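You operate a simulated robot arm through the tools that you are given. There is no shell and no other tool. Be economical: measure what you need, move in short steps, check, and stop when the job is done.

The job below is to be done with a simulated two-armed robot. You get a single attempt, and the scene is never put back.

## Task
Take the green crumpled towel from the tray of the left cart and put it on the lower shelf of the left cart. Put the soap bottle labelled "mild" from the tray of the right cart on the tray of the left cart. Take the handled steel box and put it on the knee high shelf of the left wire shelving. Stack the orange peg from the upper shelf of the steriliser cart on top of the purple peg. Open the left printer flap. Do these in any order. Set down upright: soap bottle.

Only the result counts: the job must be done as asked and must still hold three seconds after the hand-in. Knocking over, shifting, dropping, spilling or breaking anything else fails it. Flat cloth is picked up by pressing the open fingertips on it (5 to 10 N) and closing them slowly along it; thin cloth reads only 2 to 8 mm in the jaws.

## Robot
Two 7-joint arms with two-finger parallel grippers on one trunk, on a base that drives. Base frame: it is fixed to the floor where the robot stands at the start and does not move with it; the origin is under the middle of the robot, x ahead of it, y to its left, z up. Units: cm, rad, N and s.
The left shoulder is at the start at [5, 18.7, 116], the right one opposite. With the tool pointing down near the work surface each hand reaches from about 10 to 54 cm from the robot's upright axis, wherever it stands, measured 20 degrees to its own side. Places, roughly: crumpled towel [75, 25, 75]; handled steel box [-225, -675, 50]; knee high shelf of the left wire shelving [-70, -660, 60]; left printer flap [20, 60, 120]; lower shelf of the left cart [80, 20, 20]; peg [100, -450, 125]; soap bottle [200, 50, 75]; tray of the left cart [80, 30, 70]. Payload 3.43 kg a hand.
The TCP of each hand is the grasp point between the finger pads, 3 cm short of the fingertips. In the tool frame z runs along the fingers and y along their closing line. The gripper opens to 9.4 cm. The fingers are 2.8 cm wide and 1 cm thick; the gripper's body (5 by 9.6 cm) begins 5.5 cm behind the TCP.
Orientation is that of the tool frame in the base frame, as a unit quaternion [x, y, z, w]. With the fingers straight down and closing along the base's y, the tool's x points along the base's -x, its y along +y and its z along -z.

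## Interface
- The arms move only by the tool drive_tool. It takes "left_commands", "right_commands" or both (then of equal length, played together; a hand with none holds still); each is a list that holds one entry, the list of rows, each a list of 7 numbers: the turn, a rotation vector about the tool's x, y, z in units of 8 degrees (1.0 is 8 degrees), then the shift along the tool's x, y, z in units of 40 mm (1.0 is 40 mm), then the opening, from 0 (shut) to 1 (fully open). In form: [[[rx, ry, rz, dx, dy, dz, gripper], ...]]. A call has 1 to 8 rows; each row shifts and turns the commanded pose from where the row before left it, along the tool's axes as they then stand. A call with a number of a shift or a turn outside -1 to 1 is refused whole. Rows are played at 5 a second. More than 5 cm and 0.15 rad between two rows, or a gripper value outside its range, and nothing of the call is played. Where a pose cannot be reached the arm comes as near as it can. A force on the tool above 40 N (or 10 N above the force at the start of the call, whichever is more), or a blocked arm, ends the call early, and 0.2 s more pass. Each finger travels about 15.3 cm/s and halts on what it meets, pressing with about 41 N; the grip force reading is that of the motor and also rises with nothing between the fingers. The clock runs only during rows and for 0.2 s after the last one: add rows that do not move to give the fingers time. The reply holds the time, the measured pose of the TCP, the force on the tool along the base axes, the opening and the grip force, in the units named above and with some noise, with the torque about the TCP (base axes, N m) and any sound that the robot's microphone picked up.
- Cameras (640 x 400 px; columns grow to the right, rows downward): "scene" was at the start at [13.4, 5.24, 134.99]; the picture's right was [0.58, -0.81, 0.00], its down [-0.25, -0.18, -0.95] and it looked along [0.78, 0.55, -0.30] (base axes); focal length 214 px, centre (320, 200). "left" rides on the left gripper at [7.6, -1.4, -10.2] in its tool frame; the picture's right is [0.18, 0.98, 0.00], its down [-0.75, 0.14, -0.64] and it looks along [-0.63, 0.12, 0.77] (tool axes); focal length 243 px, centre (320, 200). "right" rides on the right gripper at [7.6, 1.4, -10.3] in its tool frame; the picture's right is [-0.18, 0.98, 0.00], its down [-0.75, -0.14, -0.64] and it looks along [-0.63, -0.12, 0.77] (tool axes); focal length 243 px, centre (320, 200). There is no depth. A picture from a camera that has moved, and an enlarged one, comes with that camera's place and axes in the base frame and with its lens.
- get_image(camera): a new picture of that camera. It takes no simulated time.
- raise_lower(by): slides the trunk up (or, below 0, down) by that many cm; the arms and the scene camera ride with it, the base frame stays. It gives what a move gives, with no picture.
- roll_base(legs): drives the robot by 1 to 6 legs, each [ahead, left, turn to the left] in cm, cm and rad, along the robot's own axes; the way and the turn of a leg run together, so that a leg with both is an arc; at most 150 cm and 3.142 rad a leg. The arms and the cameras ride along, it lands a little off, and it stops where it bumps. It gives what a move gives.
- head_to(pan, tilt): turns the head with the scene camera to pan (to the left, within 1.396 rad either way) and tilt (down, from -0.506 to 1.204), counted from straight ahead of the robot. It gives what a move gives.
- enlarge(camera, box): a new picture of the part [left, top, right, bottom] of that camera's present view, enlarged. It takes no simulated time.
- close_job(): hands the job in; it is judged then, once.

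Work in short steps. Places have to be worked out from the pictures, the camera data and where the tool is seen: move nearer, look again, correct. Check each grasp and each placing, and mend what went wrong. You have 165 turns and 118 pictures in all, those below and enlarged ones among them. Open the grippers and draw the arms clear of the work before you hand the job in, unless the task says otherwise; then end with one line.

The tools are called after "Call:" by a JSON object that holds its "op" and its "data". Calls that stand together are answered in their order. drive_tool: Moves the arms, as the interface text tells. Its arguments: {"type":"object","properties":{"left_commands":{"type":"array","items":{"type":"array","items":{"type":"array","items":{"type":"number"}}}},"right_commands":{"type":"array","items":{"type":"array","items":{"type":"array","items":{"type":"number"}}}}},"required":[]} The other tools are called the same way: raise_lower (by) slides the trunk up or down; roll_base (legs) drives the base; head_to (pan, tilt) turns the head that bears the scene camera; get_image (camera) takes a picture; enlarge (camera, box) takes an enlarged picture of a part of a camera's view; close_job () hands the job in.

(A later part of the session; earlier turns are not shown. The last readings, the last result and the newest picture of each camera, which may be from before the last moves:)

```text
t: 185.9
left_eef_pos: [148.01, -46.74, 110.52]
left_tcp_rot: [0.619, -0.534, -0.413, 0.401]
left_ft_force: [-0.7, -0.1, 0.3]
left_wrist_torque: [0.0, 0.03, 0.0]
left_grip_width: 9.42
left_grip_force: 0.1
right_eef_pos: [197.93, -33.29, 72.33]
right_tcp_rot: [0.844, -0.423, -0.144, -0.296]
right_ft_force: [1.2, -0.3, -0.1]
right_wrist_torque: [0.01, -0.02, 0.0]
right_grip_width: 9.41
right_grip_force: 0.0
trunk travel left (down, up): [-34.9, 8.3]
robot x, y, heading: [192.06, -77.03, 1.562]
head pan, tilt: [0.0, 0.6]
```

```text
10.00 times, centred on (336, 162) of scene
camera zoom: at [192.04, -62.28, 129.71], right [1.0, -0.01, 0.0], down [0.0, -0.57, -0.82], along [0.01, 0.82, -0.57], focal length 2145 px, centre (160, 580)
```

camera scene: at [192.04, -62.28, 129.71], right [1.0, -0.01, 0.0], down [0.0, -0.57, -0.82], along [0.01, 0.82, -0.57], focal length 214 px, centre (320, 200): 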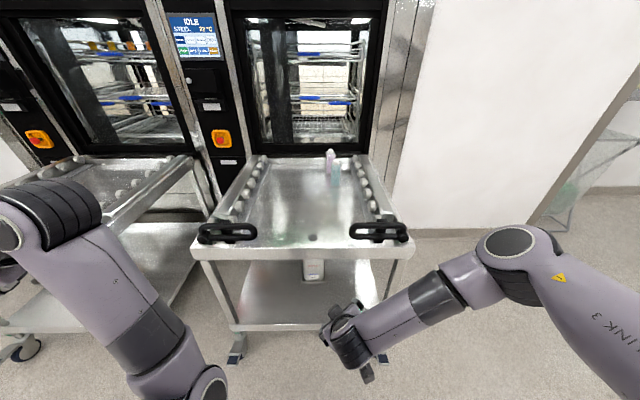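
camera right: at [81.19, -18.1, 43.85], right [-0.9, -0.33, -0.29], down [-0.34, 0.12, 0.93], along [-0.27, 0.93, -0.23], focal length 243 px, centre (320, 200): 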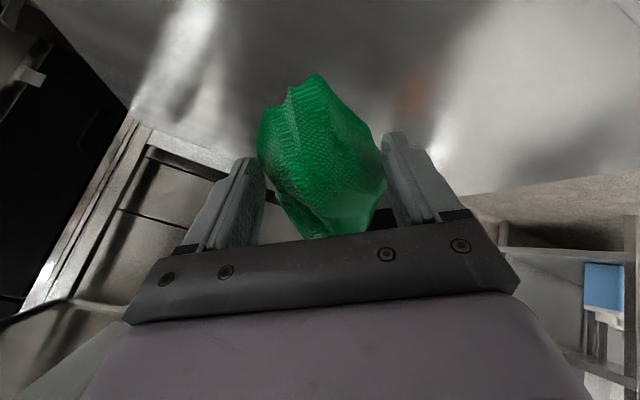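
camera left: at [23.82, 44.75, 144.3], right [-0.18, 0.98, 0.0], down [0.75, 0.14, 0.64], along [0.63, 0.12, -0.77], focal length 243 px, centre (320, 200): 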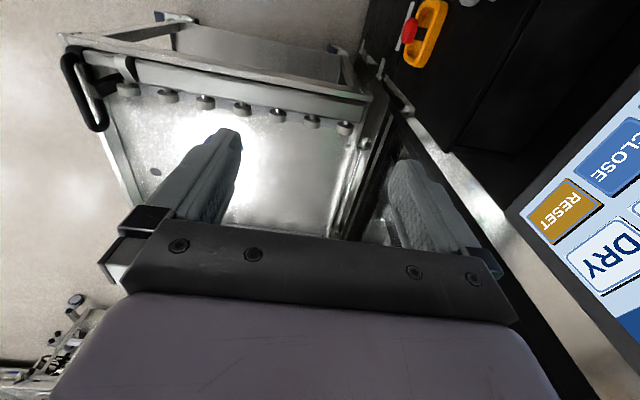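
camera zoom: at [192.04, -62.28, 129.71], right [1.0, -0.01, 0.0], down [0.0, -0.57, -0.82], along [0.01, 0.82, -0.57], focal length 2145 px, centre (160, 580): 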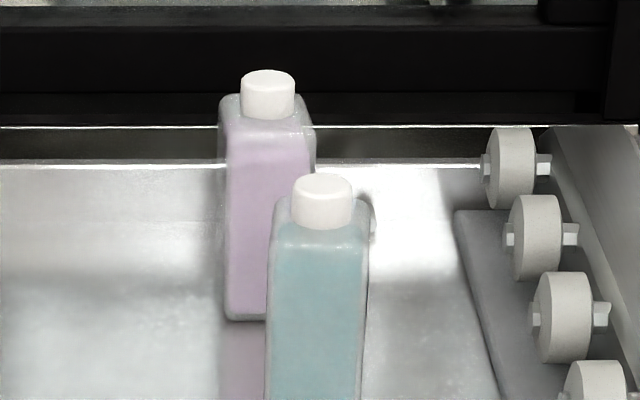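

Labels aren't visible from here. I drive to the cart's right side, face it, and turn the hand to a level, forward-tilted pose.

Call:
{"op": "roll_base", "data": {"legs": [[0, -80, 0], [105, 0, 0], [0, 0, 1.575]]}}

Call:
{"op": "drive_tool", "data": {"right_commands": [[[0, 0, 1, 0, 0, -0.5, 1], [0, 0, 1, 0, 0, -0.5, 1], [0, 0, 1, 0, 0, -0.5, 1], [0, 0, 1, 0, 0, 0, 1], [0, 0, 0.7, 0, 0, 0, 1], [0, -1, 0, 0, 0, 0, 1], [0, -0.6, 0, 0, 0, 0, 1], [0, 0, 0, 0, 0, 0, 1]]]}}

Call:
{"op": "head_to", "data": {"pan": 0, "tilt": 0.5}}

Call:
{"op": "get_image", "data": {"camera": "scene"}}

```text
t: 194.5
left_eef_pos: [226.46, 49.16, 110.39]
left_tcp_rot: [0.623, -0.529, -0.411, 0.403]
left_ft_force: [0.0, -0.2, -0.4]
left_wrist_torque: [-0.02, 0.0, -0.01]
left_grip_width: 9.43
left_grip_force: 0.0
right_eef_pos: [276.2, 63.09, 72.39]
right_tcp_rot: [0.849, -0.419, -0.143, -0.29]
right_ft_force: [0.4, -0.9, 0.5]
right_wrist_torque: [0.01, -0.03, -0.07]
right_grip_width: 9.4
right_grip_force: 0.0
trunk travel left (down, up): [-34.9, 8.3]
robot x, y, heading: [271.29, 20.1, 1.578]
head pan, tilt: [0.0, 0.6]
stopped in leg 2: the force on the tool passed its limit (the readings are from after the stop); the commanded pose is now the measured one
```

```text
t: 196.3
left_eef_pos: [226.35, 49.2, 110.45]
left_tcp_rot: [0.623, -0.529, -0.411, 0.404]
left_ft_force: [0.0, 0.2, -0.1]
left_wrist_torque: [0.01, -0.02, 0.0]
left_grip_width: 9.39
left_grip_force: 0.0
right_eef_pos: [276.16, 59.46, 77.02]
right_tcp_rot: [-0.637, 0.64, 0.303, 0.304]
right_ft_force: [-0.5, 0.2, 0.7]
right_wrist_torque: [-0.01, -0.02, -0.02]
right_grip_width: 9.39
right_grip_force: 0.1
trunk travel left (down, up): [-34.9, 8.3]
robot x, y, heading: [271.44, 19.86, 1.58]
head pan, tilt: [0.0, 0.6]
```

```text
t: 197.0
left_eef_pos: [226.31, 49.15, 110.61]
left_tcp_rot: [0.623, -0.529, -0.411, 0.404]
left_ft_force: [0.5, -0.1, 0.0]
left_wrist_torque: [-0.02, 0.02, 0.01]
left_grip_width: 9.42
left_grip_force: 0.0
right_eef_pos: [276.07, 59.29, 77.19]
right_tcp_rot: [0.639, -0.639, -0.304, -0.302]
right_ft_force: [-0.4, -0.5, 0.4]
right_wrist_torque: [0.0, 0.0, 0.0]
right_grip_width: 9.4
right_grip_force: 0.0
trunk travel left (down, up): [-34.9, 8.3]
robot x, y, heading: [271.17, 20.4, 1.579]
head pan, tilt: [0.0, 0.499]
```

```text
25 pictures are left
camera scene: at [270.73, 34.74, 130.62], right [1.0, 0.01, 0.0], down [0.0, -0.48, -0.88], along [-0.01, 0.88, -0.48], focal length 214 px, centre (320, 200)
```

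scene: 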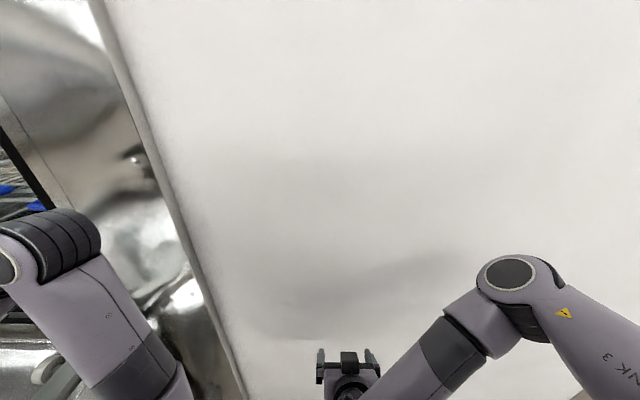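

The hand had bumped the wall (y≈66). I back off 8 cm and turn to face the cart.

Call:
{"op": "roll_base", "data": {"legs": [[-8, 0, 0], [0, 0, 1.56]]}}

Call:
{"op": "get_image", "data": {"camera": "scene"}}

```text
t: 201.8
left_eef_pos: [241.14, -32.06, 110.41]
left_tcp_rot: [0.815, 0.062, -0.008, 0.576]
left_ft_force: [-0.1, -1.1, 0.2]
left_wrist_torque: [-0.02, 0.0, 0.01]
left_grip_width: 9.4
left_grip_force: 0.1
right_eef_pos: [231.55, 17.78, 77.16]
right_tcp_rot: [0.904, -0.006, -0.428, -0.002]
right_ft_force: [-0.6, 0.0, -0.9]
right_wrist_torque: [-0.04, -0.02, -0.03]
right_grip_width: 9.4
right_grip_force: 0.2
trunk travel left (down, up): [-34.9, 8.3]
robot x, y, heading: [270.68, 11.85, 3.138]
head pan, tilt: [0.0, 0.499]
```

```text
24 pictures are left
camera scene: at [255.99, 11.92, 130.62], right [0.0, 1.0, 0.0], down [0.48, 0.0, -0.88], along [-0.88, 0.0, -0.48], focal length 214 px, centre (320, 200)
```

scene: 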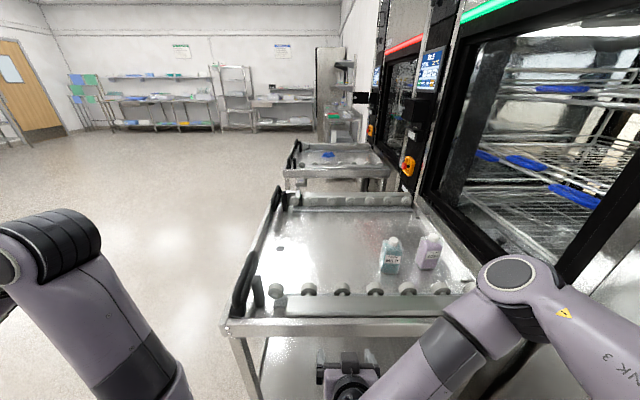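

Labels face this side. I zoom in on the bottles.

Call:
{"op": "enlarge", "data": {"camera": "scene", "box": [365, 220, 461, 300]}}

```text
5.00 times, centred on (413, 260) of scene
camera zoom: at [255.99, 11.92, 130.62], right [0.0, 1.0, 0.0], down [0.48, 0.0, -0.88], along [-0.88, 0.0, -0.48], focal length 1072 px, centre (-145, -100)
```

zoom: 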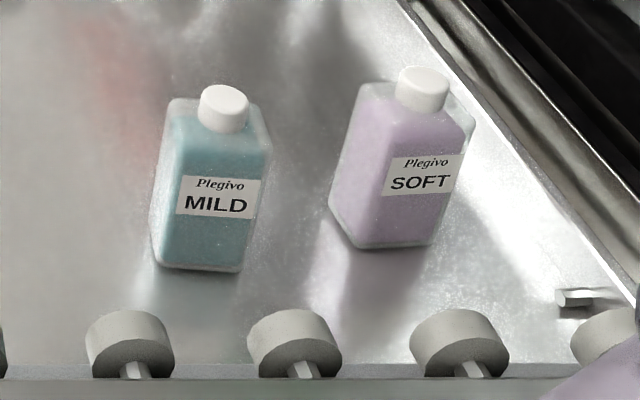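

MILD is the teal bottle at about (201.5, 35.5), body top z≈84. I raise the hand, drive 8 cm closer, and shift right.

Call:
{"op": "drive_tool", "data": {"right_commands": [[[0, 0, 0, -0.72, 0, -0.6, 1], [0, 0, 0, -0.72, 0, -0.6, 1], [0, 0, 0, -0.72, 0, -0.6, 1], [0, 0, 0, -0.72, 0, -0.6, 1], [0, 0, 0, 0, 0, 0, 1]]]}}

Call:
{"op": "roll_base", "data": {"legs": [[8, -4, 0]]}}

Call:
{"op": "drive_tool", "data": {"right_commands": [[[0, 0, 0, 0, -0.9, 0, 1], [0, 0, 0, 0, -0.9, 0, 1], [0, 0, 0, 0, -0.9, 0, 1], [0, 0, 0, 0, -0.6, 0, 1], [0, 0, 0, 0, 0, 0, 1]]]}}

Call:
{"op": "get_image", "data": {"camera": "right"}}

```text
t: 203.0
left_eef_pos: [241.12, -32.08, 110.42]
left_tcp_rot: [0.815, 0.061, -0.008, 0.576]
left_ft_force: [0.1, 0.7, -0.2]
left_wrist_torque: [0.02, -0.02, -0.02]
left_grip_width: 9.4
left_grip_force: 0.0
right_eef_pos: [231.89, 17.79, 92.3]
right_tcp_rot: [0.904, -0.007, -0.428, -0.003]
right_ft_force: [-0.9, 0.0, 0.4]
right_wrist_torque: [0.01, 0.04, -0.02]
right_grip_width: 9.4
right_grip_force: 0.0
trunk travel left (down, up): [-34.9, 8.3]
robot x, y, heading: [270.8, 12.21, 3.137]
head pan, tilt: [0.0, 0.499]
```

```text
t: 204.1
left_eef_pos: [233.06, -28.03, 110.46]
left_tcp_rot: [0.816, 0.061, -0.008, 0.575]
left_ft_force: [-0.6, 0.1, 0.5]
left_wrist_torque: [0.02, 0.02, 0.02]
left_grip_width: 9.38
left_grip_force: 0.0
right_eef_pos: [224.04, 21.85, 92.02]
right_tcp_rot: [0.904, -0.006, -0.428, -0.002]
right_ft_force: [0.4, 0.1, -0.7]
right_wrist_torque: [0.0, 0.01, -0.01]
right_grip_width: 9.42
right_grip_force: 0.0
trunk travel left (down, up): [-34.9, 8.3]
robot x, y, heading: [263.03, 15.67, 3.138]
head pan, tilt: [0.0, 0.499]
```

```text
t: 205.3
left_eef_pos: [233.26, -27.92, 110.47]
left_tcp_rot: [0.815, 0.062, -0.007, 0.576]
left_ft_force: [-0.5, 0.6, -0.6]
left_wrist_torque: [0.03, 0.02, -0.04]
left_grip_width: 9.39
left_grip_force: 0.1
right_eef_pos: [224.08, 34.93, 92.15]
right_tcp_rot: [0.904, -0.007, -0.428, -0.002]
right_ft_force: [-0.2, -0.1, -0.3]
right_wrist_torque: [-0.01, -0.02, 0.0]
right_grip_width: 9.4
right_grip_force: 0.0
trunk travel left (down, up): [-34.9, 8.3]
robot x, y, heading: [263.19, 16.16, 3.137]
head pan, tilt: [0.0, 0.499]
```

```text
22 pictures are left
camera right: at [236.92, 33.34, 92.84], right [-0.13, -0.98, 0.14], down [0.02, 0.14, 0.99], along [-0.99, 0.13, 0.0], focal length 243 px, centre (320, 200)
```

right: 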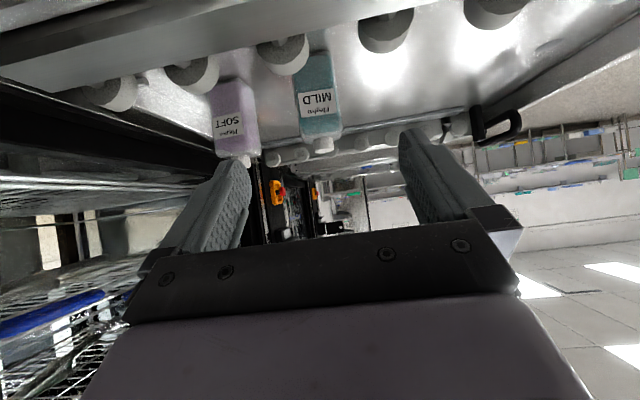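

Bottle confirmed at y≈36.1. I move in over the rollers, lower, and bring the open jaws around it.

Call:
{"op": "drive_tool", "data": {"right_commands": [[[0, 0, 0, -0.4, -0.07, 0.88, 1], [0, 0, 0, -0.4, -0.07, 0.88, 1], [0, 0, 0, -0.4, -0.07, 0.88, 1], [0, 0, 0, -0.4, -0.07, 0.88, 1], [0, 0, 0, 0.53, 0, 0.44, 1], [0, 0, 0, 0.53, 0, 0.44, 1], [0, 0, 0, 0, 0, 0, 1]]]}}

Call:
{"op": "get_image", "data": {"camera": "right"}}

```text
t: 206.9
left_eef_pos: [233.12, -28.03, 110.45]
left_tcp_rot: [0.815, 0.062, -0.008, 0.576]
left_ft_force: [-0.7, -0.5, 0.3]
left_wrist_torque: [0.01, -0.02, 0.01]
left_grip_width: 9.41
left_grip_force: 0.1
right_eef_pos: [209.13, 36.54, 82.56]
right_tcp_rot: [0.904, -0.008, -0.428, -0.003]
right_ft_force: [0.3, 0.1, -0.4]
right_wrist_torque: [0.0, 0.03, -0.01]
right_grip_width: 9.4
right_grip_force: 0.1
trunk travel left (down, up): [-34.9, 8.3]
robot x, y, heading: [263.08, 16.04, 3.134]
head pan, tilt: [0.0, 0.499]
```

```text
21 pictures are left
camera right: at [221.84, 34.87, 83.33], right [-0.13, -0.98, 0.14], down [0.02, 0.14, 0.99], along [-0.99, 0.13, 0.0], focal length 243 px, centre (320, 200)
```

right: 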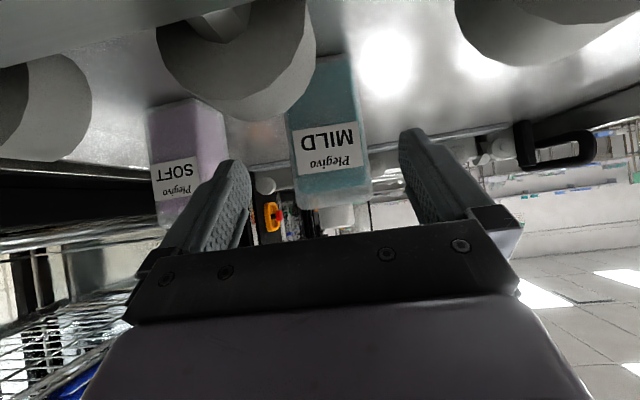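

Well aligned. I advance 7 cm at the same height and close.

Call:
{"op": "drive_tool", "data": {"right_commands": [[[0, 0, 0, -0.38, 0.03, 0.46, 1], [0, 0, 0, -0.38, 0.03, 0.46, 1], [0, 0, 0, -0.38, 0, 0.46, 1], [0, 0, 0, 0, 0, 0, 0.8], [0, 0, 0, 0, 0, 0, 0.6], [0, 0, 0, 0, 0, 0, 0.45], [0, 0, 0, 0, 0, 0, 0.45], [0, 0, 0, 0, 0, 0, 0.4]]]}}

Call:
{"op": "get_image", "data": {"camera": "right"}}

```text
t: 208.7
left_eef_pos: [233.3, -28.06, 110.48]
left_tcp_rot: [0.815, 0.062, -0.008, 0.576]
left_ft_force: [-0.1, -0.6, 0.1]
left_wrist_torque: [0.0, 0.05, -0.01]
left_grip_width: 9.41
left_grip_force: 0.1
right_eef_pos: [201.91, 36.16, 82.54]
right_tcp_rot: [0.904, -0.006, -0.428, -0.002]
right_ft_force: [-0.8, -0.1, 0.3]
right_wrist_torque: [-0.24, 0.1, -0.08]
right_grip_width: 6.68
right_grip_force: 41.1
trunk travel left (down, up): [-34.9, 8.3]
robot x, y, heading: [263.38, 16.06, 3.136]
head pan, tilt: [0.0, 0.499]
```

```text
20 pictures are left
camera right: at [214.7, 34.6, 83.31], right [-0.13, -0.98, 0.14], down [0.02, 0.14, 0.99], along [-0.99, 0.13, 0.0], focal length 243 px, centre (320, 200)
```

right: 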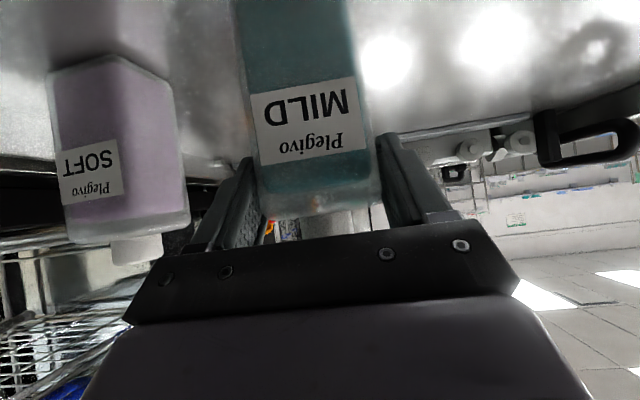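

Gripped (6.7 cm). I lift it 20 cm straight up.

Call:
{"op": "drive_tool", "data": {"right_commands": [[[0, 0, 0, -0.4, 0, -0.32, 0.4], [0, 0, 0, -0.7, 0, -0.58, 0.4], [0, 0, 0, -0.7, 0, -0.58, 0.4], [0, 0, 0, -0.7, 0, -0.58, 0.4], [0, 0, 0, -0.7, 0, -0.58, 0.4], [0, 0, 0, -0.6, 0, -0.5, 0.4], [0, 0, 0, 0, 0, 0, 0.4]]]}}

Call:
{"op": "roll_base", "data": {"legs": [[-25, 0, 0], [0, 90, 0], [150, 0, 0], [74, 0, 0], [0, 0, -1.565]]}}

Call:
{"op": "get_image", "data": {"camera": "scene"}}

```text
t: 210.3
left_eef_pos: [233.26, -28.1, 110.42]
left_tcp_rot: [0.815, 0.061, -0.009, 0.576]
left_ft_force: [-0.1, 0.5, -0.3]
left_wrist_torque: [-0.02, 0.01, 0.07]
left_grip_width: 9.42
left_grip_force: 0.2
right_eef_pos: [201.97, 36.15, 102.57]
right_tcp_rot: [0.904, -0.007, -0.428, -0.002]
right_ft_force: [-0.4, -0.3, -3.0]
right_wrist_torque: [0.01, -0.05, -0.01]
right_grip_width: 6.67
right_grip_force: 41.0
trunk travel left (down, up): [-34.9, 8.3]
robot x, y, heading: [263.15, 16.11, 3.136]
head pan, tilt: [0.0, 0.499]
```

```text
t: 231.0
left_eef_pos: [20.89, -38.73, 110.54]
left_tcp_rot: [0.606, -0.548, -0.423, 0.391]
left_ft_force: [-0.2, -0.5, 0.3]
left_wrist_torque: [0.0, 0.0, -0.01]
left_grip_width: 9.39
left_grip_force: 0.1
right_eef_pos: [86.62, -10.75, 102.37]
right_tcp_rot: [-0.618, 0.659, 0.293, 0.312]
right_ft_force: [-0.8, 0.6, -4.0]
right_wrist_torque: [-0.05, 0.04, -0.02]
right_grip_width: 6.63
right_grip_force: 41.0
trunk travel left (down, up): [-34.9, 8.3]
robot x, y, heading: [63.69, -70.53, 1.519]
head pan, tilt: [0.0, 0.499]
```

```text
19 pictures are left
camera scene: at [64.32, -55.94, 130.62], right [1.0, -0.05, 0.0], down [-0.03, -0.48, -0.88], along [0.05, 0.88, -0.48], focal length 214 px, centre (320, 200)
```

scene: 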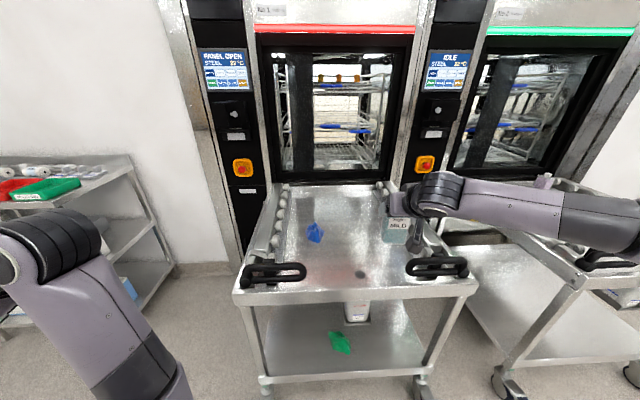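

The bottle is held at the left cart; I also want to check the printer flap, so I zoom on it.

Call:
{"op": "enlarge", "data": {"camera": "scene", "box": [195, 45, 275, 145]}}

```text
4.00 times, centred on (235, 95) of scene
camera zoom: at [64.32, -55.94, 130.62], right [1.0, -0.05, 0.0], down [-0.03, -0.48, -0.88], along [0.05, 0.88, -0.48], focal length 858 px, centre (660, 620)
```

zoom: 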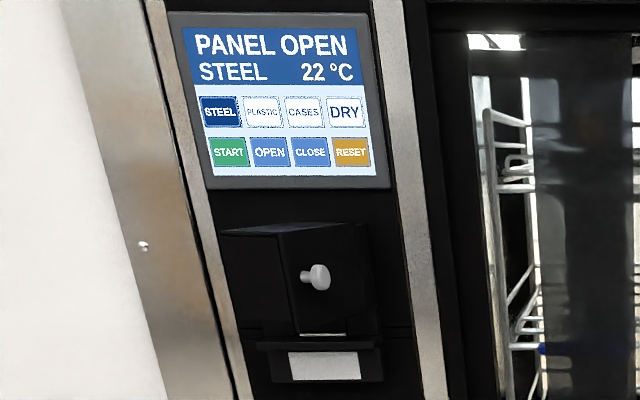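

The flap is still wide open. Now I drive 13 cm ahead and lower the bottle toward the tray.

Call:
{"op": "roll_base", "data": {"legs": [[12.5, 0, 0]]}}

Call:
{"op": "drive_tool", "data": {"right_commands": [[[0, 0, 0, 0.65, 0, 0.73, 0.4], [0, 0, 0, 0.65, 0, 0.73, 0.4], [0, 0, 0, 0.65, 0, 0.73, 0.4], [0, 0, 0, 0.65, 0, 0.73, 0.4], [0, 0, 0, 0.4, 0, 0.34, 0.4], [0, 0, 0, 0, 0, 0, 0.4]]]}}

Call:
{"op": "get_image", "data": {"camera": "scene"}}

```text
t: 232.2
left_eef_pos: [21.65, -26.02, 110.43]
left_tcp_rot: [0.606, -0.548, -0.422, 0.392]
left_ft_force: [0.4, -0.2, -0.4]
left_wrist_torque: [-0.01, -0.01, 0.03]
left_grip_width: 9.41
left_grip_force: 0.0
right_eef_pos: [87.33, 1.83, 102.34]
right_tcp_rot: [-0.618, 0.66, 0.293, 0.311]
right_ft_force: [-0.3, 0.6, -3.1]
right_wrist_torque: [-0.02, 0.01, 0.01]
right_grip_width: 6.64
right_grip_force: 40.9
trunk travel left (down, up): [-34.9, 8.3]
robot x, y, heading: [63.82, -57.92, 1.515]
head pan, tilt: [0.0, 0.499]
```

```text
t: 233.7
left_eef_pos: [21.62, -26.18, 110.44]
left_tcp_rot: [0.606, -0.548, -0.423, 0.391]
left_ft_force: [0.6, 0.2, -0.5]
left_wrist_torque: [0.02, 0.03, 0.05]
left_grip_width: 9.41
left_grip_force: 0.1
right_eef_pos: [87.61, 4.41, 85.04]
right_tcp_rot: [-0.619, 0.659, 0.293, 0.311]
right_ft_force: [-0.2, 0.3, -3.6]
right_wrist_torque: [-0.07, 0.02, 0.01]
right_grip_width: 6.62
right_grip_force: 40.7
trunk travel left (down, up): [-34.9, 8.3]
robot x, y, heading: [64.2, -58.17, 1.517]
head pan, tilt: [0.0, 0.499]
```

```text
17 pictures are left
camera scene: at [64.99, -43.35, 130.62], right [1.0, -0.05, 0.0], down [-0.03, -0.48, -0.88], along [0.05, 0.88, -0.48], focal length 214 px, centre (320, 200)
```

scene: 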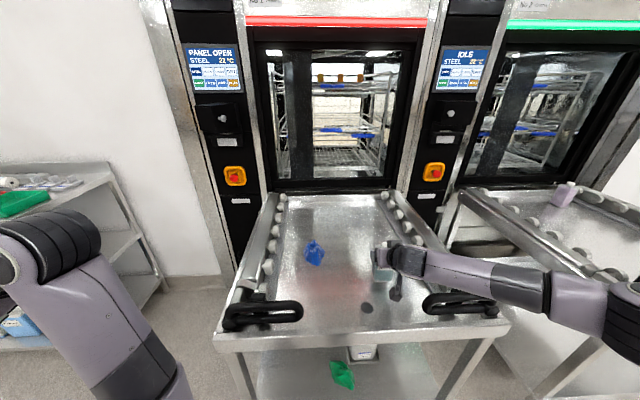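

Clear spot. I lower the last 2.5 cm in small steps.

Call:
{"op": "drive_tool", "data": {"right_commands": [[[0, 0, 0, 0.19, 0, 0.16, 0.4], [0, 0, 0, 0.15, 0, 0.12, 0.4], [0, 0, 0, 0.05, 0, 0.04, 0.4], [0, 0, 0, 0.05, 0, 0.04, 0.4], [0, 0, 0, 0.05, 0, 0.04, 0.4], [0, 0, 0, 0.05, 0, 0.04, 0.4], [0, 0, 0, 0, 0, 0, 0.4]]]}}

```text
t: 235.2
left_eef_pos: [21.54, -26.28, 110.53]
left_tcp_rot: [0.607, -0.548, -0.423, 0.39]
left_ft_force: [0.4, 0.3, -0.1]
left_wrist_torque: [-0.02, 0.01, -0.01]
left_grip_width: 9.43
left_grip_force: 0.0
right_eef_pos: [87.6, 4.41, 82.71]
right_tcp_rot: [-0.617, 0.658, 0.296, 0.314]
right_ft_force: [4.4, -2.5, 21.8]
right_wrist_torque: [-0.53, 0.31, 0.13]
right_grip_width: 6.61
right_grip_force: 41.1
trunk travel left (down, up): [-34.9, 8.3]
robot x, y, heading: [64.37, -57.82, 1.517]
head pan, tilt: [0.0, 0.499]
```

It stands on the tray (22 N). I ease, open, back out, and check.

Call:
{"op": "drive_tool", "data": {"right_commands": [[[0, 0, 0, -0.03, 0, -0.025, 0.4], [0, 0, 0, 0, 0, 0, 0.75], [0, 0, 0, 0, 0, 0, 1], [0, 0, 0, 0.3, 0, -0.37, 1], [0, 0, 0, 0.6, 0, -0.74, 1], [0, 0, 0, 0.6, 0, -0.74, 1], [0, 0, 0, -0.7, 0, -0.6, 1], [0, 0, 0, -0.7, 0, -0.6, 1]]]}}

Call:
{"op": "get_image", "data": {"camera": "scene"}}

```text
t: 237.1
left_eef_pos: [21.75, -26.19, 110.43]
left_tcp_rot: [0.606, -0.548, -0.423, 0.392]
left_ft_force: [-0.5, 0.6, 0.6]
left_wrist_torque: [0.01, 0.01, 0.03]
left_grip_width: 9.44
left_grip_force: 0.0
right_eef_pos: [86.94, -5.25, 89.69]
right_tcp_rot: [-0.619, 0.659, 0.292, 0.311]
right_ft_force: [0.4, 0.3, 0.7]
right_wrist_torque: [0.03, 0.0, 0.01]
right_grip_width: 9.4
right_grip_force: 0.0
trunk travel left (down, up): [-34.9, 8.3]
robot x, y, heading: [64.55, -58.08, 1.522]
head pan, tilt: [0.0, 0.499]
```

```text
16 pictures are left
camera scene: at [64.98, -43.41, 130.62], right [1.0, -0.05, 0.0], down [-0.03, -0.48, -0.88], along [0.05, 0.88, -0.48], focal length 214 px, centre (320, 200)
```

scene: 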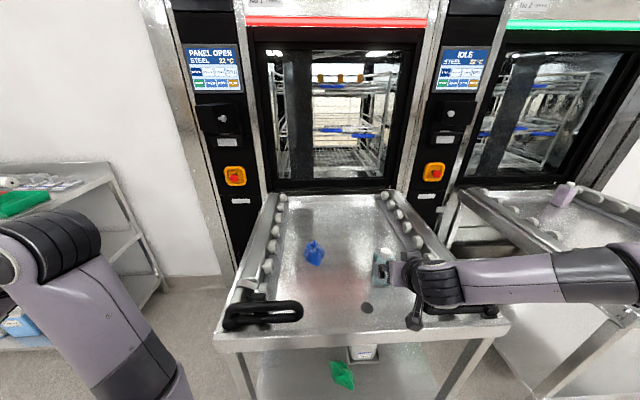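

The bottle stands upright. Now to the pegs: I back off, turn around and look toward −y.

Call:
{"op": "roll_base", "data": {"legs": [[-60, 0, 0], [0, 0, 3.1]]}}

Call:
{"op": "head_to", "data": {"pan": 0, "tilt": 0.15}}

Call:
{"op": "get_image", "data": {"camera": "scene"}}

```text
t: 247.7
left_eef_pos: [103.12, -151.26, 110.35]
left_tcp_rot: [0.555, 0.6, 0.387, 0.427]
left_ft_force: [-0.4, 0.6, 0.0]
left_wrist_torque: [0.0, 0.0, -0.01]
left_grip_width: 9.41
left_grip_force: 0.0
right_eef_pos: [37.42, -170.67, 89.71]
right_tcp_rot: [0.666, 0.611, -0.315, 0.289]
right_ft_force: [-0.4, -0.3, 0.2]
right_wrist_torque: [-0.02, 0.02, 0.0]
right_grip_width: 9.4
right_grip_force: 0.1
trunk travel left (down, up): [-34.9, 8.3]
robot x, y, heading: [61.25, -118.42, -1.646]
head pan, tilt: [0.0, 0.499]
```

```text
t: 248.6
left_eef_pos: [103.0, -151.25, 110.42]
left_tcp_rot: [0.555, 0.6, 0.387, 0.427]
left_ft_force: [0.2, 0.1, -0.3]
left_wrist_torque: [-0.01, -0.04, 0.03]
left_grip_width: 9.42
left_grip_force: 0.1
right_eef_pos: [37.41, -170.71, 89.77]
right_tcp_rot: [0.666, 0.612, -0.314, 0.29]
right_ft_force: [0.8, 0.8, -0.4]
right_wrist_torque: [0.02, -0.01, 0.02]
right_grip_width: 9.4
right_grip_force: 0.0
trunk travel left (down, up): [-34.9, 8.3]
robot x, y, heading: [61.47, -118.53, -1.65]
head pan, tilt: [0.0, 0.15]
```

```text
15 pictures are left
camera scene: at [60.02, -133.68, 133.85], right [-1.0, 0.08, 0.0], down [0.01, 0.15, -0.99], along [-0.07, -0.99, -0.15], focal length 214 px, centre (320, 200)
```

scene: 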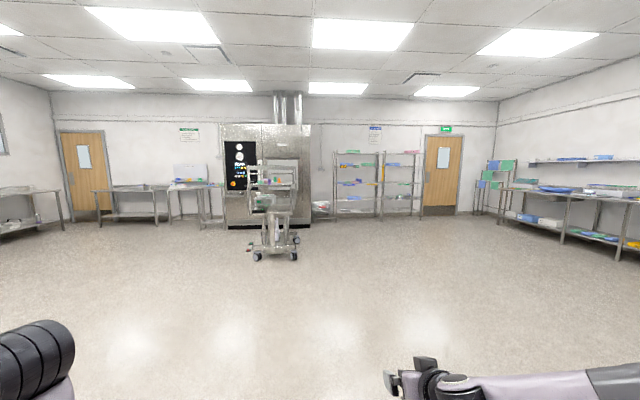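

The steriliser cart is in view at ~(105, −450). I zoom on it.

Call:
{"op": "enlarge", "data": {"camera": "scene", "box": [240, 155, 320, 265]}}

```text
3.64 times, centred on (280, 210) of scene
camera zoom: at [60.02, -133.68, 133.85], right [-1.0, 0.08, 0.0], down [0.01, 0.15, -0.99], along [-0.07, -0.99, -0.15], focal length 780 px, centre (466, 164)
```

zoom: 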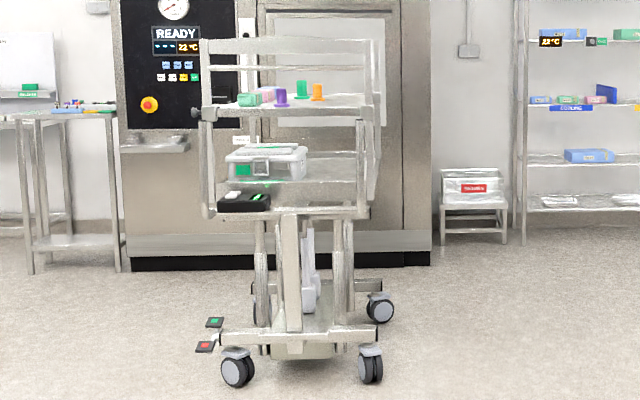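

Orange peg ≈ x 97, purple ≈ x 111 on the upper shelf (z≈112). I raise the hand and drive up in front of the cart.

Call:
{"op": "drive_tool", "data": {"right_commands": [[[0, 0, 0, -0.83, 0, -0.68, 1], [0, 0, 0, -0.83, 0, -0.68, 1], [0, 0, 0, -0.83, 0, -0.68, 1], [0, 0, 0, -0.83, 0, -0.68, 1], [0, 0, 0, -0.83, 0, -0.68, 1], [0, 0, 0, -0.83, 0, -0.68, 1], [0, 0, 0, -0.83, 0, -0.68, 1], [0, 0, 0, -0.83, 0, -0.68, 1]]]}}

Call:
{"op": "roll_base", "data": {"legs": [[0, 0, 0.08], [0, 57, 0], [150, 0, 0], [92, 0, 0]]}}

Call:
{"op": "head_to", "data": {"pan": -0.2, "tilt": 0.35}}

Call:
{"op": "get_image", "data": {"camera": "scene"}}

```text
t: 250.4
left_eef_pos: [103.07, -151.23, 110.3]
left_tcp_rot: [0.555, 0.601, 0.387, 0.426]
left_ft_force: [0.4, -0.6, -0.4]
left_wrist_torque: [0.02, 0.0, 0.02]
left_grip_width: 9.41
left_grip_force: 0.0
right_eef_pos: [37.34, -170.57, 123.97]
right_tcp_rot: [0.666, 0.611, -0.315, 0.288]
right_ft_force: [0.4, -0.3, -0.1]
right_wrist_torque: [0.0, 0.01, 0.01]
right_grip_width: 9.4
right_grip_force: 0.0
trunk travel left (down, up): [-34.9, 8.3]
robot x, y, heading: [61.07, -118.39, -1.643]
head pan, tilt: [0.0, 0.15]
```

```text
t: 265.5
left_eef_pos: [167.01, -387.13, 110.4]
left_tcp_rot: [0.527, 0.624, 0.405, 0.41]
left_ft_force: [-0.3, -0.3, -0.2]
left_wrist_torque: [-0.01, 0.03, 0.0]
left_grip_width: 9.4
left_grip_force: 0.0
right_eef_pos: [103.02, -412.19, 124.04]
right_tcp_rot: [0.639, 0.64, -0.302, 0.303]
right_ft_force: [0.5, 0.0, -0.8]
right_wrist_torque: [-0.01, 0.01, -0.01]
right_grip_width: 9.42
right_grip_force: 0.1
trunk travel left (down, up): [-34.9, 8.3]
robot x, y, heading: [122.37, -358.01, -1.558]
head pan, tilt: [0.0, 0.15]
```

```text
t: 266.2
left_eef_pos: [166.91, -387.08, 110.44]
left_tcp_rot: [0.527, 0.624, 0.405, 0.41]
left_ft_force: [0.2, -0.4, 0.5]
left_wrist_torque: [0.01, 0.01, -0.01]
left_grip_width: 9.41
left_grip_force: 0.0
right_eef_pos: [103.2, -412.13, 124.17]
right_tcp_rot: [0.638, 0.64, -0.302, 0.303]
right_ft_force: [0.7, 0.3, -0.1]
right_wrist_torque: [0.0, 0.03, 0.02]
right_grip_width: 9.42
right_grip_force: 0.2
trunk travel left (down, up): [-34.9, 8.3]
robot x, y, heading: [122.12, -358.12, -1.554]
head pan, tilt: [-0.201, 0.351]
```

```text
13 pictures are left
camera scene: at [120.6, -373.2, 132.0], right [-0.98, 0.18, 0.0], down [0.06, 0.34, -0.94], along [-0.17, -0.92, -0.34], focal length 214 px, centre (320, 200)
```

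scene: 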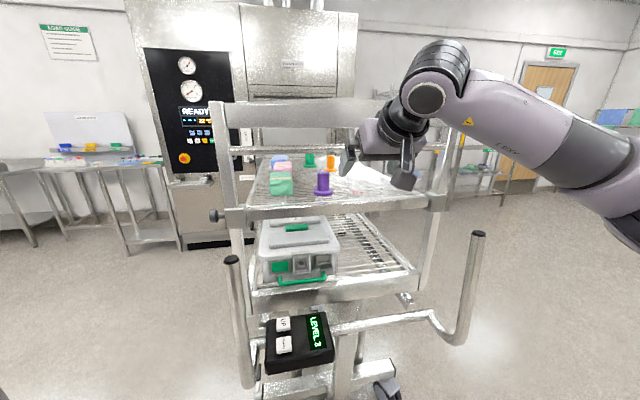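

The orange peg sits ~37 cm inside a framed shelf behind a protruding control box, which is hard to reach; I'll do the steel box first. I drive around toward the wire shelving and look.

Call:
{"op": "roll_base", "data": {"legs": [[0, -150, 0], [0, -120, 0], [150, 0, 0], [40, 0, 0]]}}

Call:
{"op": "head_to", "data": {"pan": -0.3, "tilt": 0.45}}

Call:
{"op": "get_image", "data": {"camera": "scene"}}

```text
t: 288.4
left_eef_pos: [-103.76, -582.64, 110.32]
left_tcp_rot: [0.535, 0.618, 0.4, 0.415]
left_ft_force: [0.2, -0.8, 0.1]
left_wrist_torque: [-0.01, 0.04, 0.01]
left_grip_width: 9.35
left_grip_force: 0.0
right_eef_pos: [-168.03, -606.36, 124.09]
right_tcp_rot: [0.645, 0.633, -0.305, 0.3]
right_ft_force: [0.5, -0.4, 0.3]
right_wrist_torque: [0.0, -0.02, 0.02]
right_grip_width: 9.39
right_grip_force: 0.0
trunk travel left (down, up): [-34.9, 8.3]
robot x, y, heading: [-147.8, -552.71, -1.58]
head pan, tilt: [-0.201, 0.351]
```

```text
t: 289.0
left_eef_pos: [-103.65, -582.67, 110.37]
left_tcp_rot: [0.535, 0.618, 0.401, 0.414]
left_ft_force: [-0.4, -1.1, -0.1]
left_wrist_torque: [0.02, -0.03, 0.01]
left_grip_width: 9.41
left_grip_force: 0.2
right_eef_pos: [-167.99, -606.32, 124.16]
right_tcp_rot: [0.646, 0.632, -0.305, 0.299]
right_ft_force: [-0.3, 0.6, 0.1]
right_wrist_torque: [0.0, -0.03, 0.03]
right_grip_width: 9.42
right_grip_force: 0.2
trunk travel left (down, up): [-34.9, 8.3]
robot x, y, heading: [-147.71, -552.73, -1.579]
head pan, tilt: [-0.3, 0.45]
```

```text
12 pictures are left
camera scene: at [-150.54, -567.45, 131.07], right [-0.95, 0.3, 0.0], down [0.13, 0.41, -0.9], along [-0.27, -0.86, -0.43], focal length 214 px, centre (320, 200)
```

scene: 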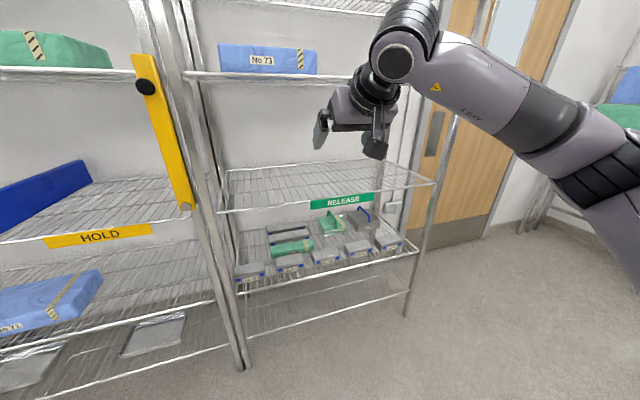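

The boxes are on the right-hand shelving at knee height. I zoom on them.

Call:
{"op": "enlarge", "data": {"camera": "scene", "box": [220, 190, 420, 300]}}

```text
3.20 times, centred on (320, 245) of scene
camera zoom: at [-150.54, -567.45, 131.07], right [-0.95, 0.3, 0.0], down [0.13, 0.41, -0.9], along [-0.27, -0.86, -0.43], focal length 686 px, centre (320, 56)
```

zoom: 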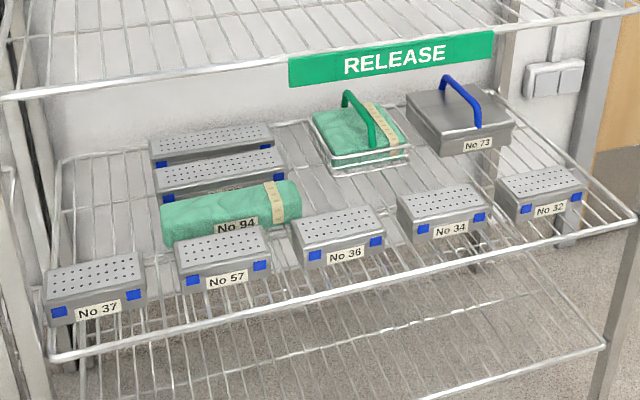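

Target: box No 73 (blue handle bar along y), around (−215, −677), handle top z≈66, between shelves at z≈52 and 88. I lower the trunk, tilt the hand flatter, lower it, and line up in x.

Call:
{"op": "roll_base", "data": {"legs": [[0, -38, 0.01]]}}

Call:
{"op": "raise_lower", "data": {"by": -28}}

Call:
{"op": "drive_tool", "data": {"right_commands": [[[0, 0, 0, 0.8, 0, 0.66, 1], [0, 0, 0, 0.8, 0, 0.66, 1], [0, 0, 0, 0.8, 0, 0.66, 1], [0, 0, 0, 0.8, 0, 0.66, 1], [0, 0, 0, 0.8, 0, 0.66, 1], [0, 0, 0, 0.8, 0, 0.66, 1], [0, -1, 0, 0, 0, 0, 1], [0, -1, 0, 0, 0, 0, 1]]]}}

Call:
{"op": "roll_base", "data": {"legs": [[43, 0, 0]]}}

Call:
{"op": "get_image", "data": {"camera": "right"}}

```text
t: 291.4
left_eef_pos: [-141.47, -581.93, 110.38]
left_tcp_rot: [0.531, 0.622, 0.402, 0.411]
left_ft_force: [-0.3, -0.7, 0.1]
left_wrist_torque: [0.02, 0.0, 0.02]
left_grip_width: 9.39
left_grip_force: 0.0
right_eef_pos: [-205.48, -606.51, 123.91]
right_tcp_rot: [0.641, 0.637, -0.303, 0.303]
right_ft_force: [0.3, -0.4, -0.1]
right_wrist_torque: [0.02, 0.0, 0.0]
right_grip_width: 9.42
right_grip_force: 0.0
trunk travel left (down, up): [-34.9, 8.3]
robot x, y, heading: [-185.83, -552.68, -1.57]
head pan, tilt: [-0.3, 0.45]
```

```text
t: 294.3
left_eef_pos: [-141.41, -582.01, 82.5]
left_tcp_rot: [0.531, 0.622, 0.403, 0.411]
left_ft_force: [-0.3, 0.7, -0.2]
left_wrist_torque: [0.0, 0.0, -0.05]
left_grip_width: 9.4
left_grip_force: 0.1
right_eef_pos: [-205.5, -606.4, 96.15]
right_tcp_rot: [0.642, 0.636, -0.304, 0.302]
right_ft_force: [-0.5, 0.0, 0.0]
right_wrist_torque: [-0.03, 0.01, -0.04]
right_grip_width: 9.41
right_grip_force: 0.1
trunk travel left (down, up): [-6.9, 36.3]
robot x, y, heading: [-185.88, -552.64, -1.567]
head pan, tilt: [-0.3, 0.45]
```

```text
t: 296.1
left_eef_pos: [-141.4, -582.03, 82.45]
left_tcp_rot: [0.531, 0.621, 0.403, 0.412]
left_ft_force: [0.2, 0.0, 1.6]
left_wrist_torque: [0.02, 0.0, 0.01]
left_grip_width: 9.39
left_grip_force: 0.1
right_eef_pos: [-203.56, -606.18, 71.19]
right_tcp_rot: [0.595, 0.603, -0.367, 0.385]
right_ft_force: [-1.5, 0.1, 0.2]
right_wrist_torque: [-0.04, 0.03, -0.01]
right_grip_width: 9.42
right_grip_force: 0.1
right hand out of reach, approached as far as the arm can: row 8
trunk travel left (down, up): [-6.9, 36.3]
robot x, y, heading: [-185.88, -552.83, -1.569]
head pan, tilt: [-0.3, 0.45]
```

```text
t: 298.7
left_eef_pos: [-141.48, -625.53, 82.46]
left_tcp_rot: [0.532, 0.62, 0.402, 0.413]
left_ft_force: [0.2, 0.5, -1.2]
left_wrist_torque: [-0.03, -0.03, 0.02]
left_grip_width: 9.41
left_grip_force: 0.1
right_eef_pos: [-203.93, -649.61, 71.29]
right_tcp_rot: [0.597, 0.602, -0.367, 0.382]
right_ft_force: [-0.3, -0.2, 0.1]
right_wrist_torque: [-0.01, -0.01, -0.01]
right_grip_width: 9.42
right_grip_force: 0.1
trunk travel left (down, up): [-6.9, 36.3]
robot x, y, heading: [-185.94, -595.42, -1.573]
head pan, tilt: [-0.3, 0.45]
```

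```text
10 pictures are left
camera right: at [-202.54, -637.0, 68.91], right [0.98, -0.06, 0.18], down [-0.16, 0.25, 0.96], along [-0.1, -0.97, 0.23], focal length 243 px, centre (320, 200)
```

right: 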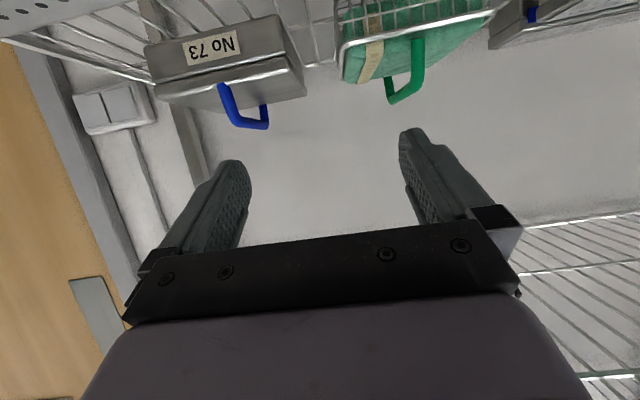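

The handle bar runs along y at x≈−214.5, y −669.5…−681.7, z≈64.5. I drive 8 cm closer and line up the hand.

Call:
{"op": "roll_base", "data": {"legs": [[8, 0, 0]]}}

Call:
{"op": "drive_tool", "data": {"right_commands": [[[0, 0, 0, 0, -0.88, 0, 1], [0, 0, 0, 0, -0.88, 0, 1], [0, 0, 0, 0, -0.88, 0, 1], [0, 0, 0, -0.05, 0, 0.8, 1], [0, 0, 0, -0.05, 0, 0.8, 1], [0, 0, 0, 0, 0, 0, 1]]]}}

Call:
{"op": "get_image", "data": {"camera": "right"}}

```text
t: 299.8
left_eef_pos: [-141.56, -633.51, 82.45]
left_tcp_rot: [0.533, 0.62, 0.402, 0.412]
left_ft_force: [0.4, 0.3, 1.0]
left_wrist_torque: [0.0, -0.03, 0.0]
left_grip_width: 9.42
left_grip_force: 0.2
right_eef_pos: [-203.84, -657.4, 71.18]
right_tcp_rot: [0.597, 0.602, -0.368, 0.383]
right_ft_force: [-0.7, 0.5, -0.4]
right_wrist_torque: [-0.02, -0.01, 0.02]
right_grip_width: 9.39
right_grip_force: 0.1
trunk travel left (down, up): [-6.9, 36.3]
robot x, y, heading: [-185.97, -603.8, -1.576]
head pan, tilt: [-0.3, 0.45]
```

```text
t: 301.1
left_eef_pos: [-141.59, -633.44, 82.38]
left_tcp_rot: [0.532, 0.62, 0.403, 0.413]
left_ft_force: [-0.2, -0.8, -0.8]
left_wrist_torque: [0.0, 0.01, 0.0]
left_grip_width: 9.39
left_grip_force: 0.0
right_eef_pos: [-214.25, -663.26, 68.73]
right_tcp_rot: [0.596, 0.602, -0.368, 0.383]
right_ft_force: [1.1, -0.9, -0.3]
right_wrist_torque: [0.04, 0.04, -0.01]
right_grip_width: 9.41
right_grip_force: 0.2
trunk travel left (down, up): [-6.9, 36.3]
robot x, y, heading: [-185.69, -603.73, -1.572]
head pan, tilt: [-0.3, 0.45]
```

```text
9 pictures are left
camera right: at [-212.99, -650.8, 66.43], right [0.98, -0.06, 0.18], down [-0.16, 0.25, 0.96], along [-0.1, -0.97, 0.23], focal length 243 px, centre (320, 200)
```

right: 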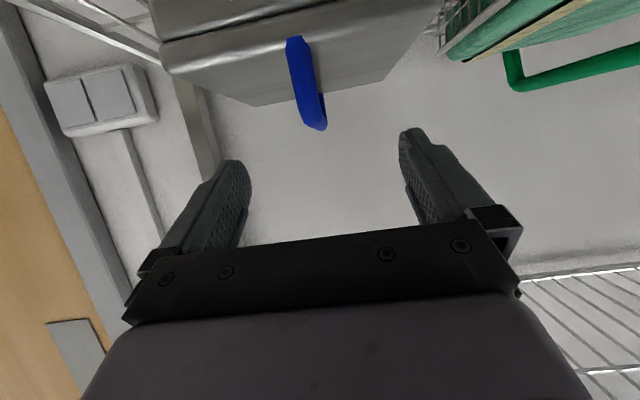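

Aligned. I advance 9 cm over the bar and close.

Call:
{"op": "drive_tool", "data": {"right_commands": [[[0, 0, 0, -0.045, 0, 0.74, 1], [0, 0, 0, -0.045, 0, 0.74, 1], [0, 0, 0, -0.045, 0, 0.74, 1], [0, 0, 0, 0, 0, 0, 0.6], [0, 0, 0, 0, 0, 0, 0.3], [0, 0, 0, 0, 0, 0, 0], [0, 0, 0, 0, 0, 0, 0]]]}}

Call:
{"op": "get_image", "data": {"camera": "right"}}

```text
t: 302.8
left_eef_pos: [-141.57, -633.5, 82.46]
left_tcp_rot: [0.532, 0.621, 0.401, 0.413]
left_ft_force: [0.5, -0.9, -0.2]
left_wrist_torque: [-0.03, -0.01, -0.01]
left_grip_width: 9.42
left_grip_force: 0.1
right_eef_pos: [-214.21, -671.67, 65.27]
right_tcp_rot: [0.598, 0.601, -0.368, 0.382]
right_ft_force: [-2.0, -1.7, 0.5]
right_wrist_torque: [-0.07, 0.03, -0.08]
right_grip_width: 1.88
right_grip_force: 40.9
trunk travel left (down, up): [-6.9, 36.3]
robot x, y, heading: [-185.91, -604.0, -1.576]
head pan, tilt: [-0.3, 0.45]
```

```text
8 pictures are left
camera right: at [-212.96, -659.16, 62.97], right [0.98, -0.07, 0.18], down [-0.16, 0.25, 0.96], along [-0.11, -0.97, 0.23], focal length 243 px, centre (320, 200)
```

right: 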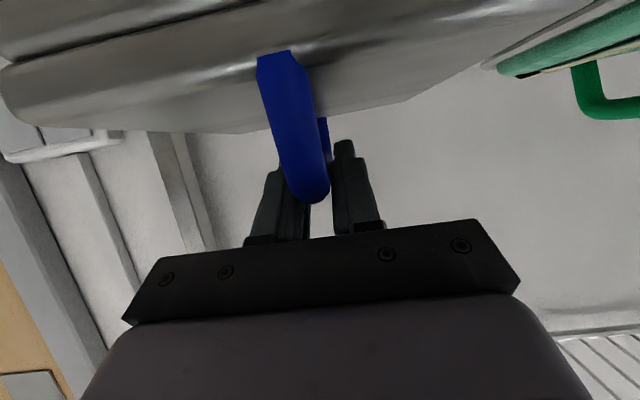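

Handle gripped (1.9 cm). I lift 7 cm and check the load.

Call:
{"op": "drive_tool", "data": {"right_commands": [[[0, 0, 0, -0.2, 0, -0.1, 0], [0, 0, 0, -0.4, 0, -0.2, 0], [0, 0, 0, -0.5, 0, -0.25, 0], [0, 0, 0, -0.47, 0, -0.22, 0], [0, 0, 0, 0, 0, 0, 0]]]}}

Call:
{"op": "get_image", "data": {"camera": "right"}}

```text
t: 303.9
left_eef_pos: [-141.5, -633.52, 82.41]
left_tcp_rot: [0.533, 0.62, 0.401, 0.412]
left_ft_force: [0.1, 0.0, 0.6]
left_wrist_torque: [0.02, -0.02, 0.0]
left_grip_width: 9.4
left_grip_force: 0.1
right_eef_pos: [-214.18, -671.76, 72.18]
right_tcp_rot: [0.596, 0.603, -0.367, 0.383]
right_ft_force: [0.1, -0.2, -7.9]
right_wrist_torque: [0.2, -0.04, 0.01]
right_grip_width: 1.89
right_grip_force: 41.0
trunk travel left (down, up): [-6.9, 36.3]
robot x, y, heading: [-186.0, -603.54, -1.576]
head pan, tilt: [-0.3, 0.45]
```

```text
7 pictures are left
camera right: at [-212.94, -659.24, 69.93], right [0.98, -0.06, 0.18], down [-0.16, 0.24, 0.96], along [-0.11, -0.97, 0.23], focal length 243 px, centre (320, 200)
```

right: 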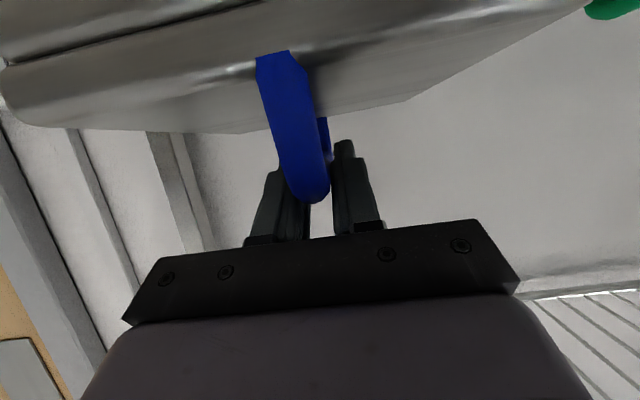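

The box is lifted (0.8 kg). I back out 50 cm, move left 110 cm in front of the left shelving, and look.

Call:
{"op": "roll_base", "data": {"legs": [[-52, 0, 0], [0, 110, 0]]}}

Call:
{"op": "get_image", "data": {"camera": "scene"}}

```text
t: 312.2
left_eef_pos: [-32.14, -581.48, 82.41]
left_tcp_rot: [0.532, 0.62, 0.402, 0.413]
left_ft_force: [0.8, 0.0, -0.2]
left_wrist_torque: [0.0, -0.05, 0.03]
left_grip_width: 9.38
left_grip_force: 0.1
right_eef_pos: [-104.8, -619.72, 72.25]
right_tcp_rot: [0.598, 0.601, -0.369, 0.382]
right_ft_force: [0.3, 0.9, -7.8]
right_wrist_torque: [0.17, -0.04, 0.02]
right_grip_width: 1.87
right_grip_force: 41.5
trunk travel left (down, up): [-6.9, 36.3]
robot x, y, heading: [-76.33, -551.64, -1.573]
head pan, tilt: [-0.3, 0.45]
```

```text
6 pictures are left
camera scene: at [-79.07, -566.61, 103.05], right [-0.95, 0.3, 0.0], down [0.13, 0.42, -0.9], along [-0.27, -0.86, -0.44], focal length 214 px, centre (320, 200)
```

scene: 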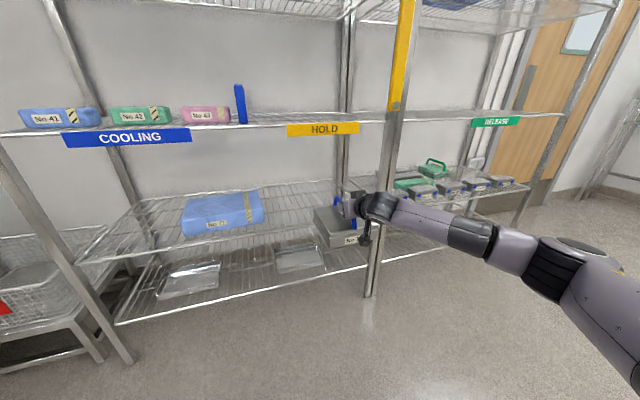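

Clear spot between the blue pack and the post. I drive 33 cm ahead to bring the box over the shelf, then lower in small steps.

Call:
{"op": "roll_base", "data": {"legs": [[33, 0, 0]]}}

Call:
{"op": "drive_tool", "data": {"right_commands": [[[0, 0, 0, 0.45, 0, 0.22, 0], [0, 0, 0, 0.34, 0, 0.16, 0], [0, 0, 0, 0.2, 0, 0.1, 0], [0, 0, 0, 0.1, 0, 0.05, 0], [0, 0, 0, 0.1, 0, 0.05, 0], [0, 0, 0, 0.1, 0, 0.05, 0], [0, 0, 0, 0.1, 0, 0.05, 0], [0, 0, 0, 0, 0, 0, 0]]]}}

Call:
{"op": "get_image", "data": {"camera": "scene"}}

```text
t: 314.4
left_eef_pos: [-31.92, -614.24, 82.38]
left_tcp_rot: [0.531, 0.622, 0.403, 0.412]
left_ft_force: [-0.3, 0.5, -0.5]
left_wrist_torque: [0.0, 0.0, -0.03]
left_grip_width: 9.38
left_grip_force: 0.0
right_eef_pos: [-104.46, -652.91, 72.14]
right_tcp_rot: [0.596, 0.603, -0.366, 0.383]
right_ft_force: [0.4, -0.9, -9.0]
right_wrist_torque: [0.22, -0.04, 0.01]
right_grip_width: 1.88
right_grip_force: 40.6
trunk travel left (down, up): [-6.9, 36.3]
robot x, y, heading: [-76.29, -584.54, -1.57]
head pan, tilt: [-0.3, 0.45]
```

```text
t: 316.2
left_eef_pos: [-32.03, -614.25, 82.43]
left_tcp_rot: [0.531, 0.621, 0.403, 0.412]
left_ft_force: [0.7, -0.1, 0.3]
left_wrist_torque: [0.01, 0.0, -0.01]
left_grip_width: 9.42
left_grip_force: 0.0
right_eef_pos: [-104.33, -652.95, 65.79]
right_tcp_rot: [0.596, 0.603, -0.366, 0.383]
right_ft_force: [-0.3, 0.4, -7.9]
right_wrist_torque: [0.19, 0.02, 0.02]
right_grip_width: 1.85
right_grip_force: 40.7
trunk travel left (down, up): [-6.9, 36.3]
robot x, y, heading: [-76.2, -585.02, -1.575]
head pan, tilt: [-0.3, 0.45]
```

```text
5 pictures are left
camera scene: at [-79.0, -599.66, 103.05], right [-0.96, 0.29, 0.0], down [0.13, 0.42, -0.9], along [-0.26, -0.86, -0.44], focal length 214 px, centre (320, 200)
```

scene: 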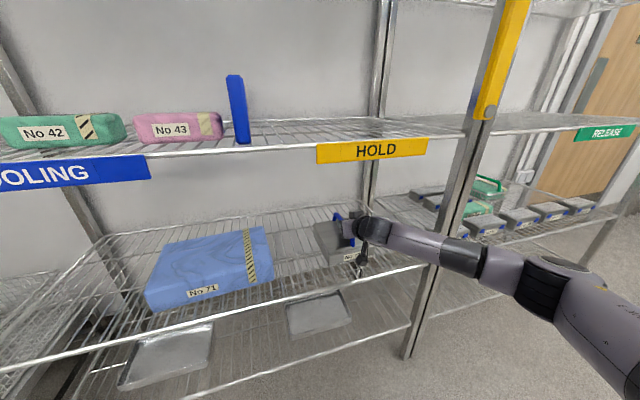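

Over the shelf and not yet touching. I lower further until contact.

Call:
{"op": "drive_tool", "data": {"right_commands": [[[0, 0, 0, 0.06, 0, 0.03, 0], [0, 0, 0, 0.06, 0, 0.03, 0], [0, 0, 0, 0.06, 0, 0.03, 0], [0, 0, 0, 0.06, 0, 0.03, 0], [0, 0, 0, 0, 0, 0, 0]]]}}

```text
t: 317.4
left_eef_pos: [-31.93, -614.27, 82.45]
left_tcp_rot: [0.53, 0.622, 0.402, 0.412]
left_ft_force: [0.1, -0.7, 0.2]
left_wrist_torque: [0.01, 0.0, 0.03]
left_grip_width: 9.43
left_grip_force: 0.1
right_eef_pos: [-104.3, -653.03, 65.39]
right_tcp_rot: [0.594, 0.602, -0.369, 0.385]
right_ft_force: [-0.8, 2.1, 4.1]
right_wrist_torque: [-0.93, -0.02, -0.03]
right_grip_width: 1.87
right_grip_force: 41.3
trunk travel left (down, up): [-6.9, 36.3]
robot x, y, heading: [-76.26, -584.68, -1.569]
head pan, tilt: [-0.3, 0.45]
```

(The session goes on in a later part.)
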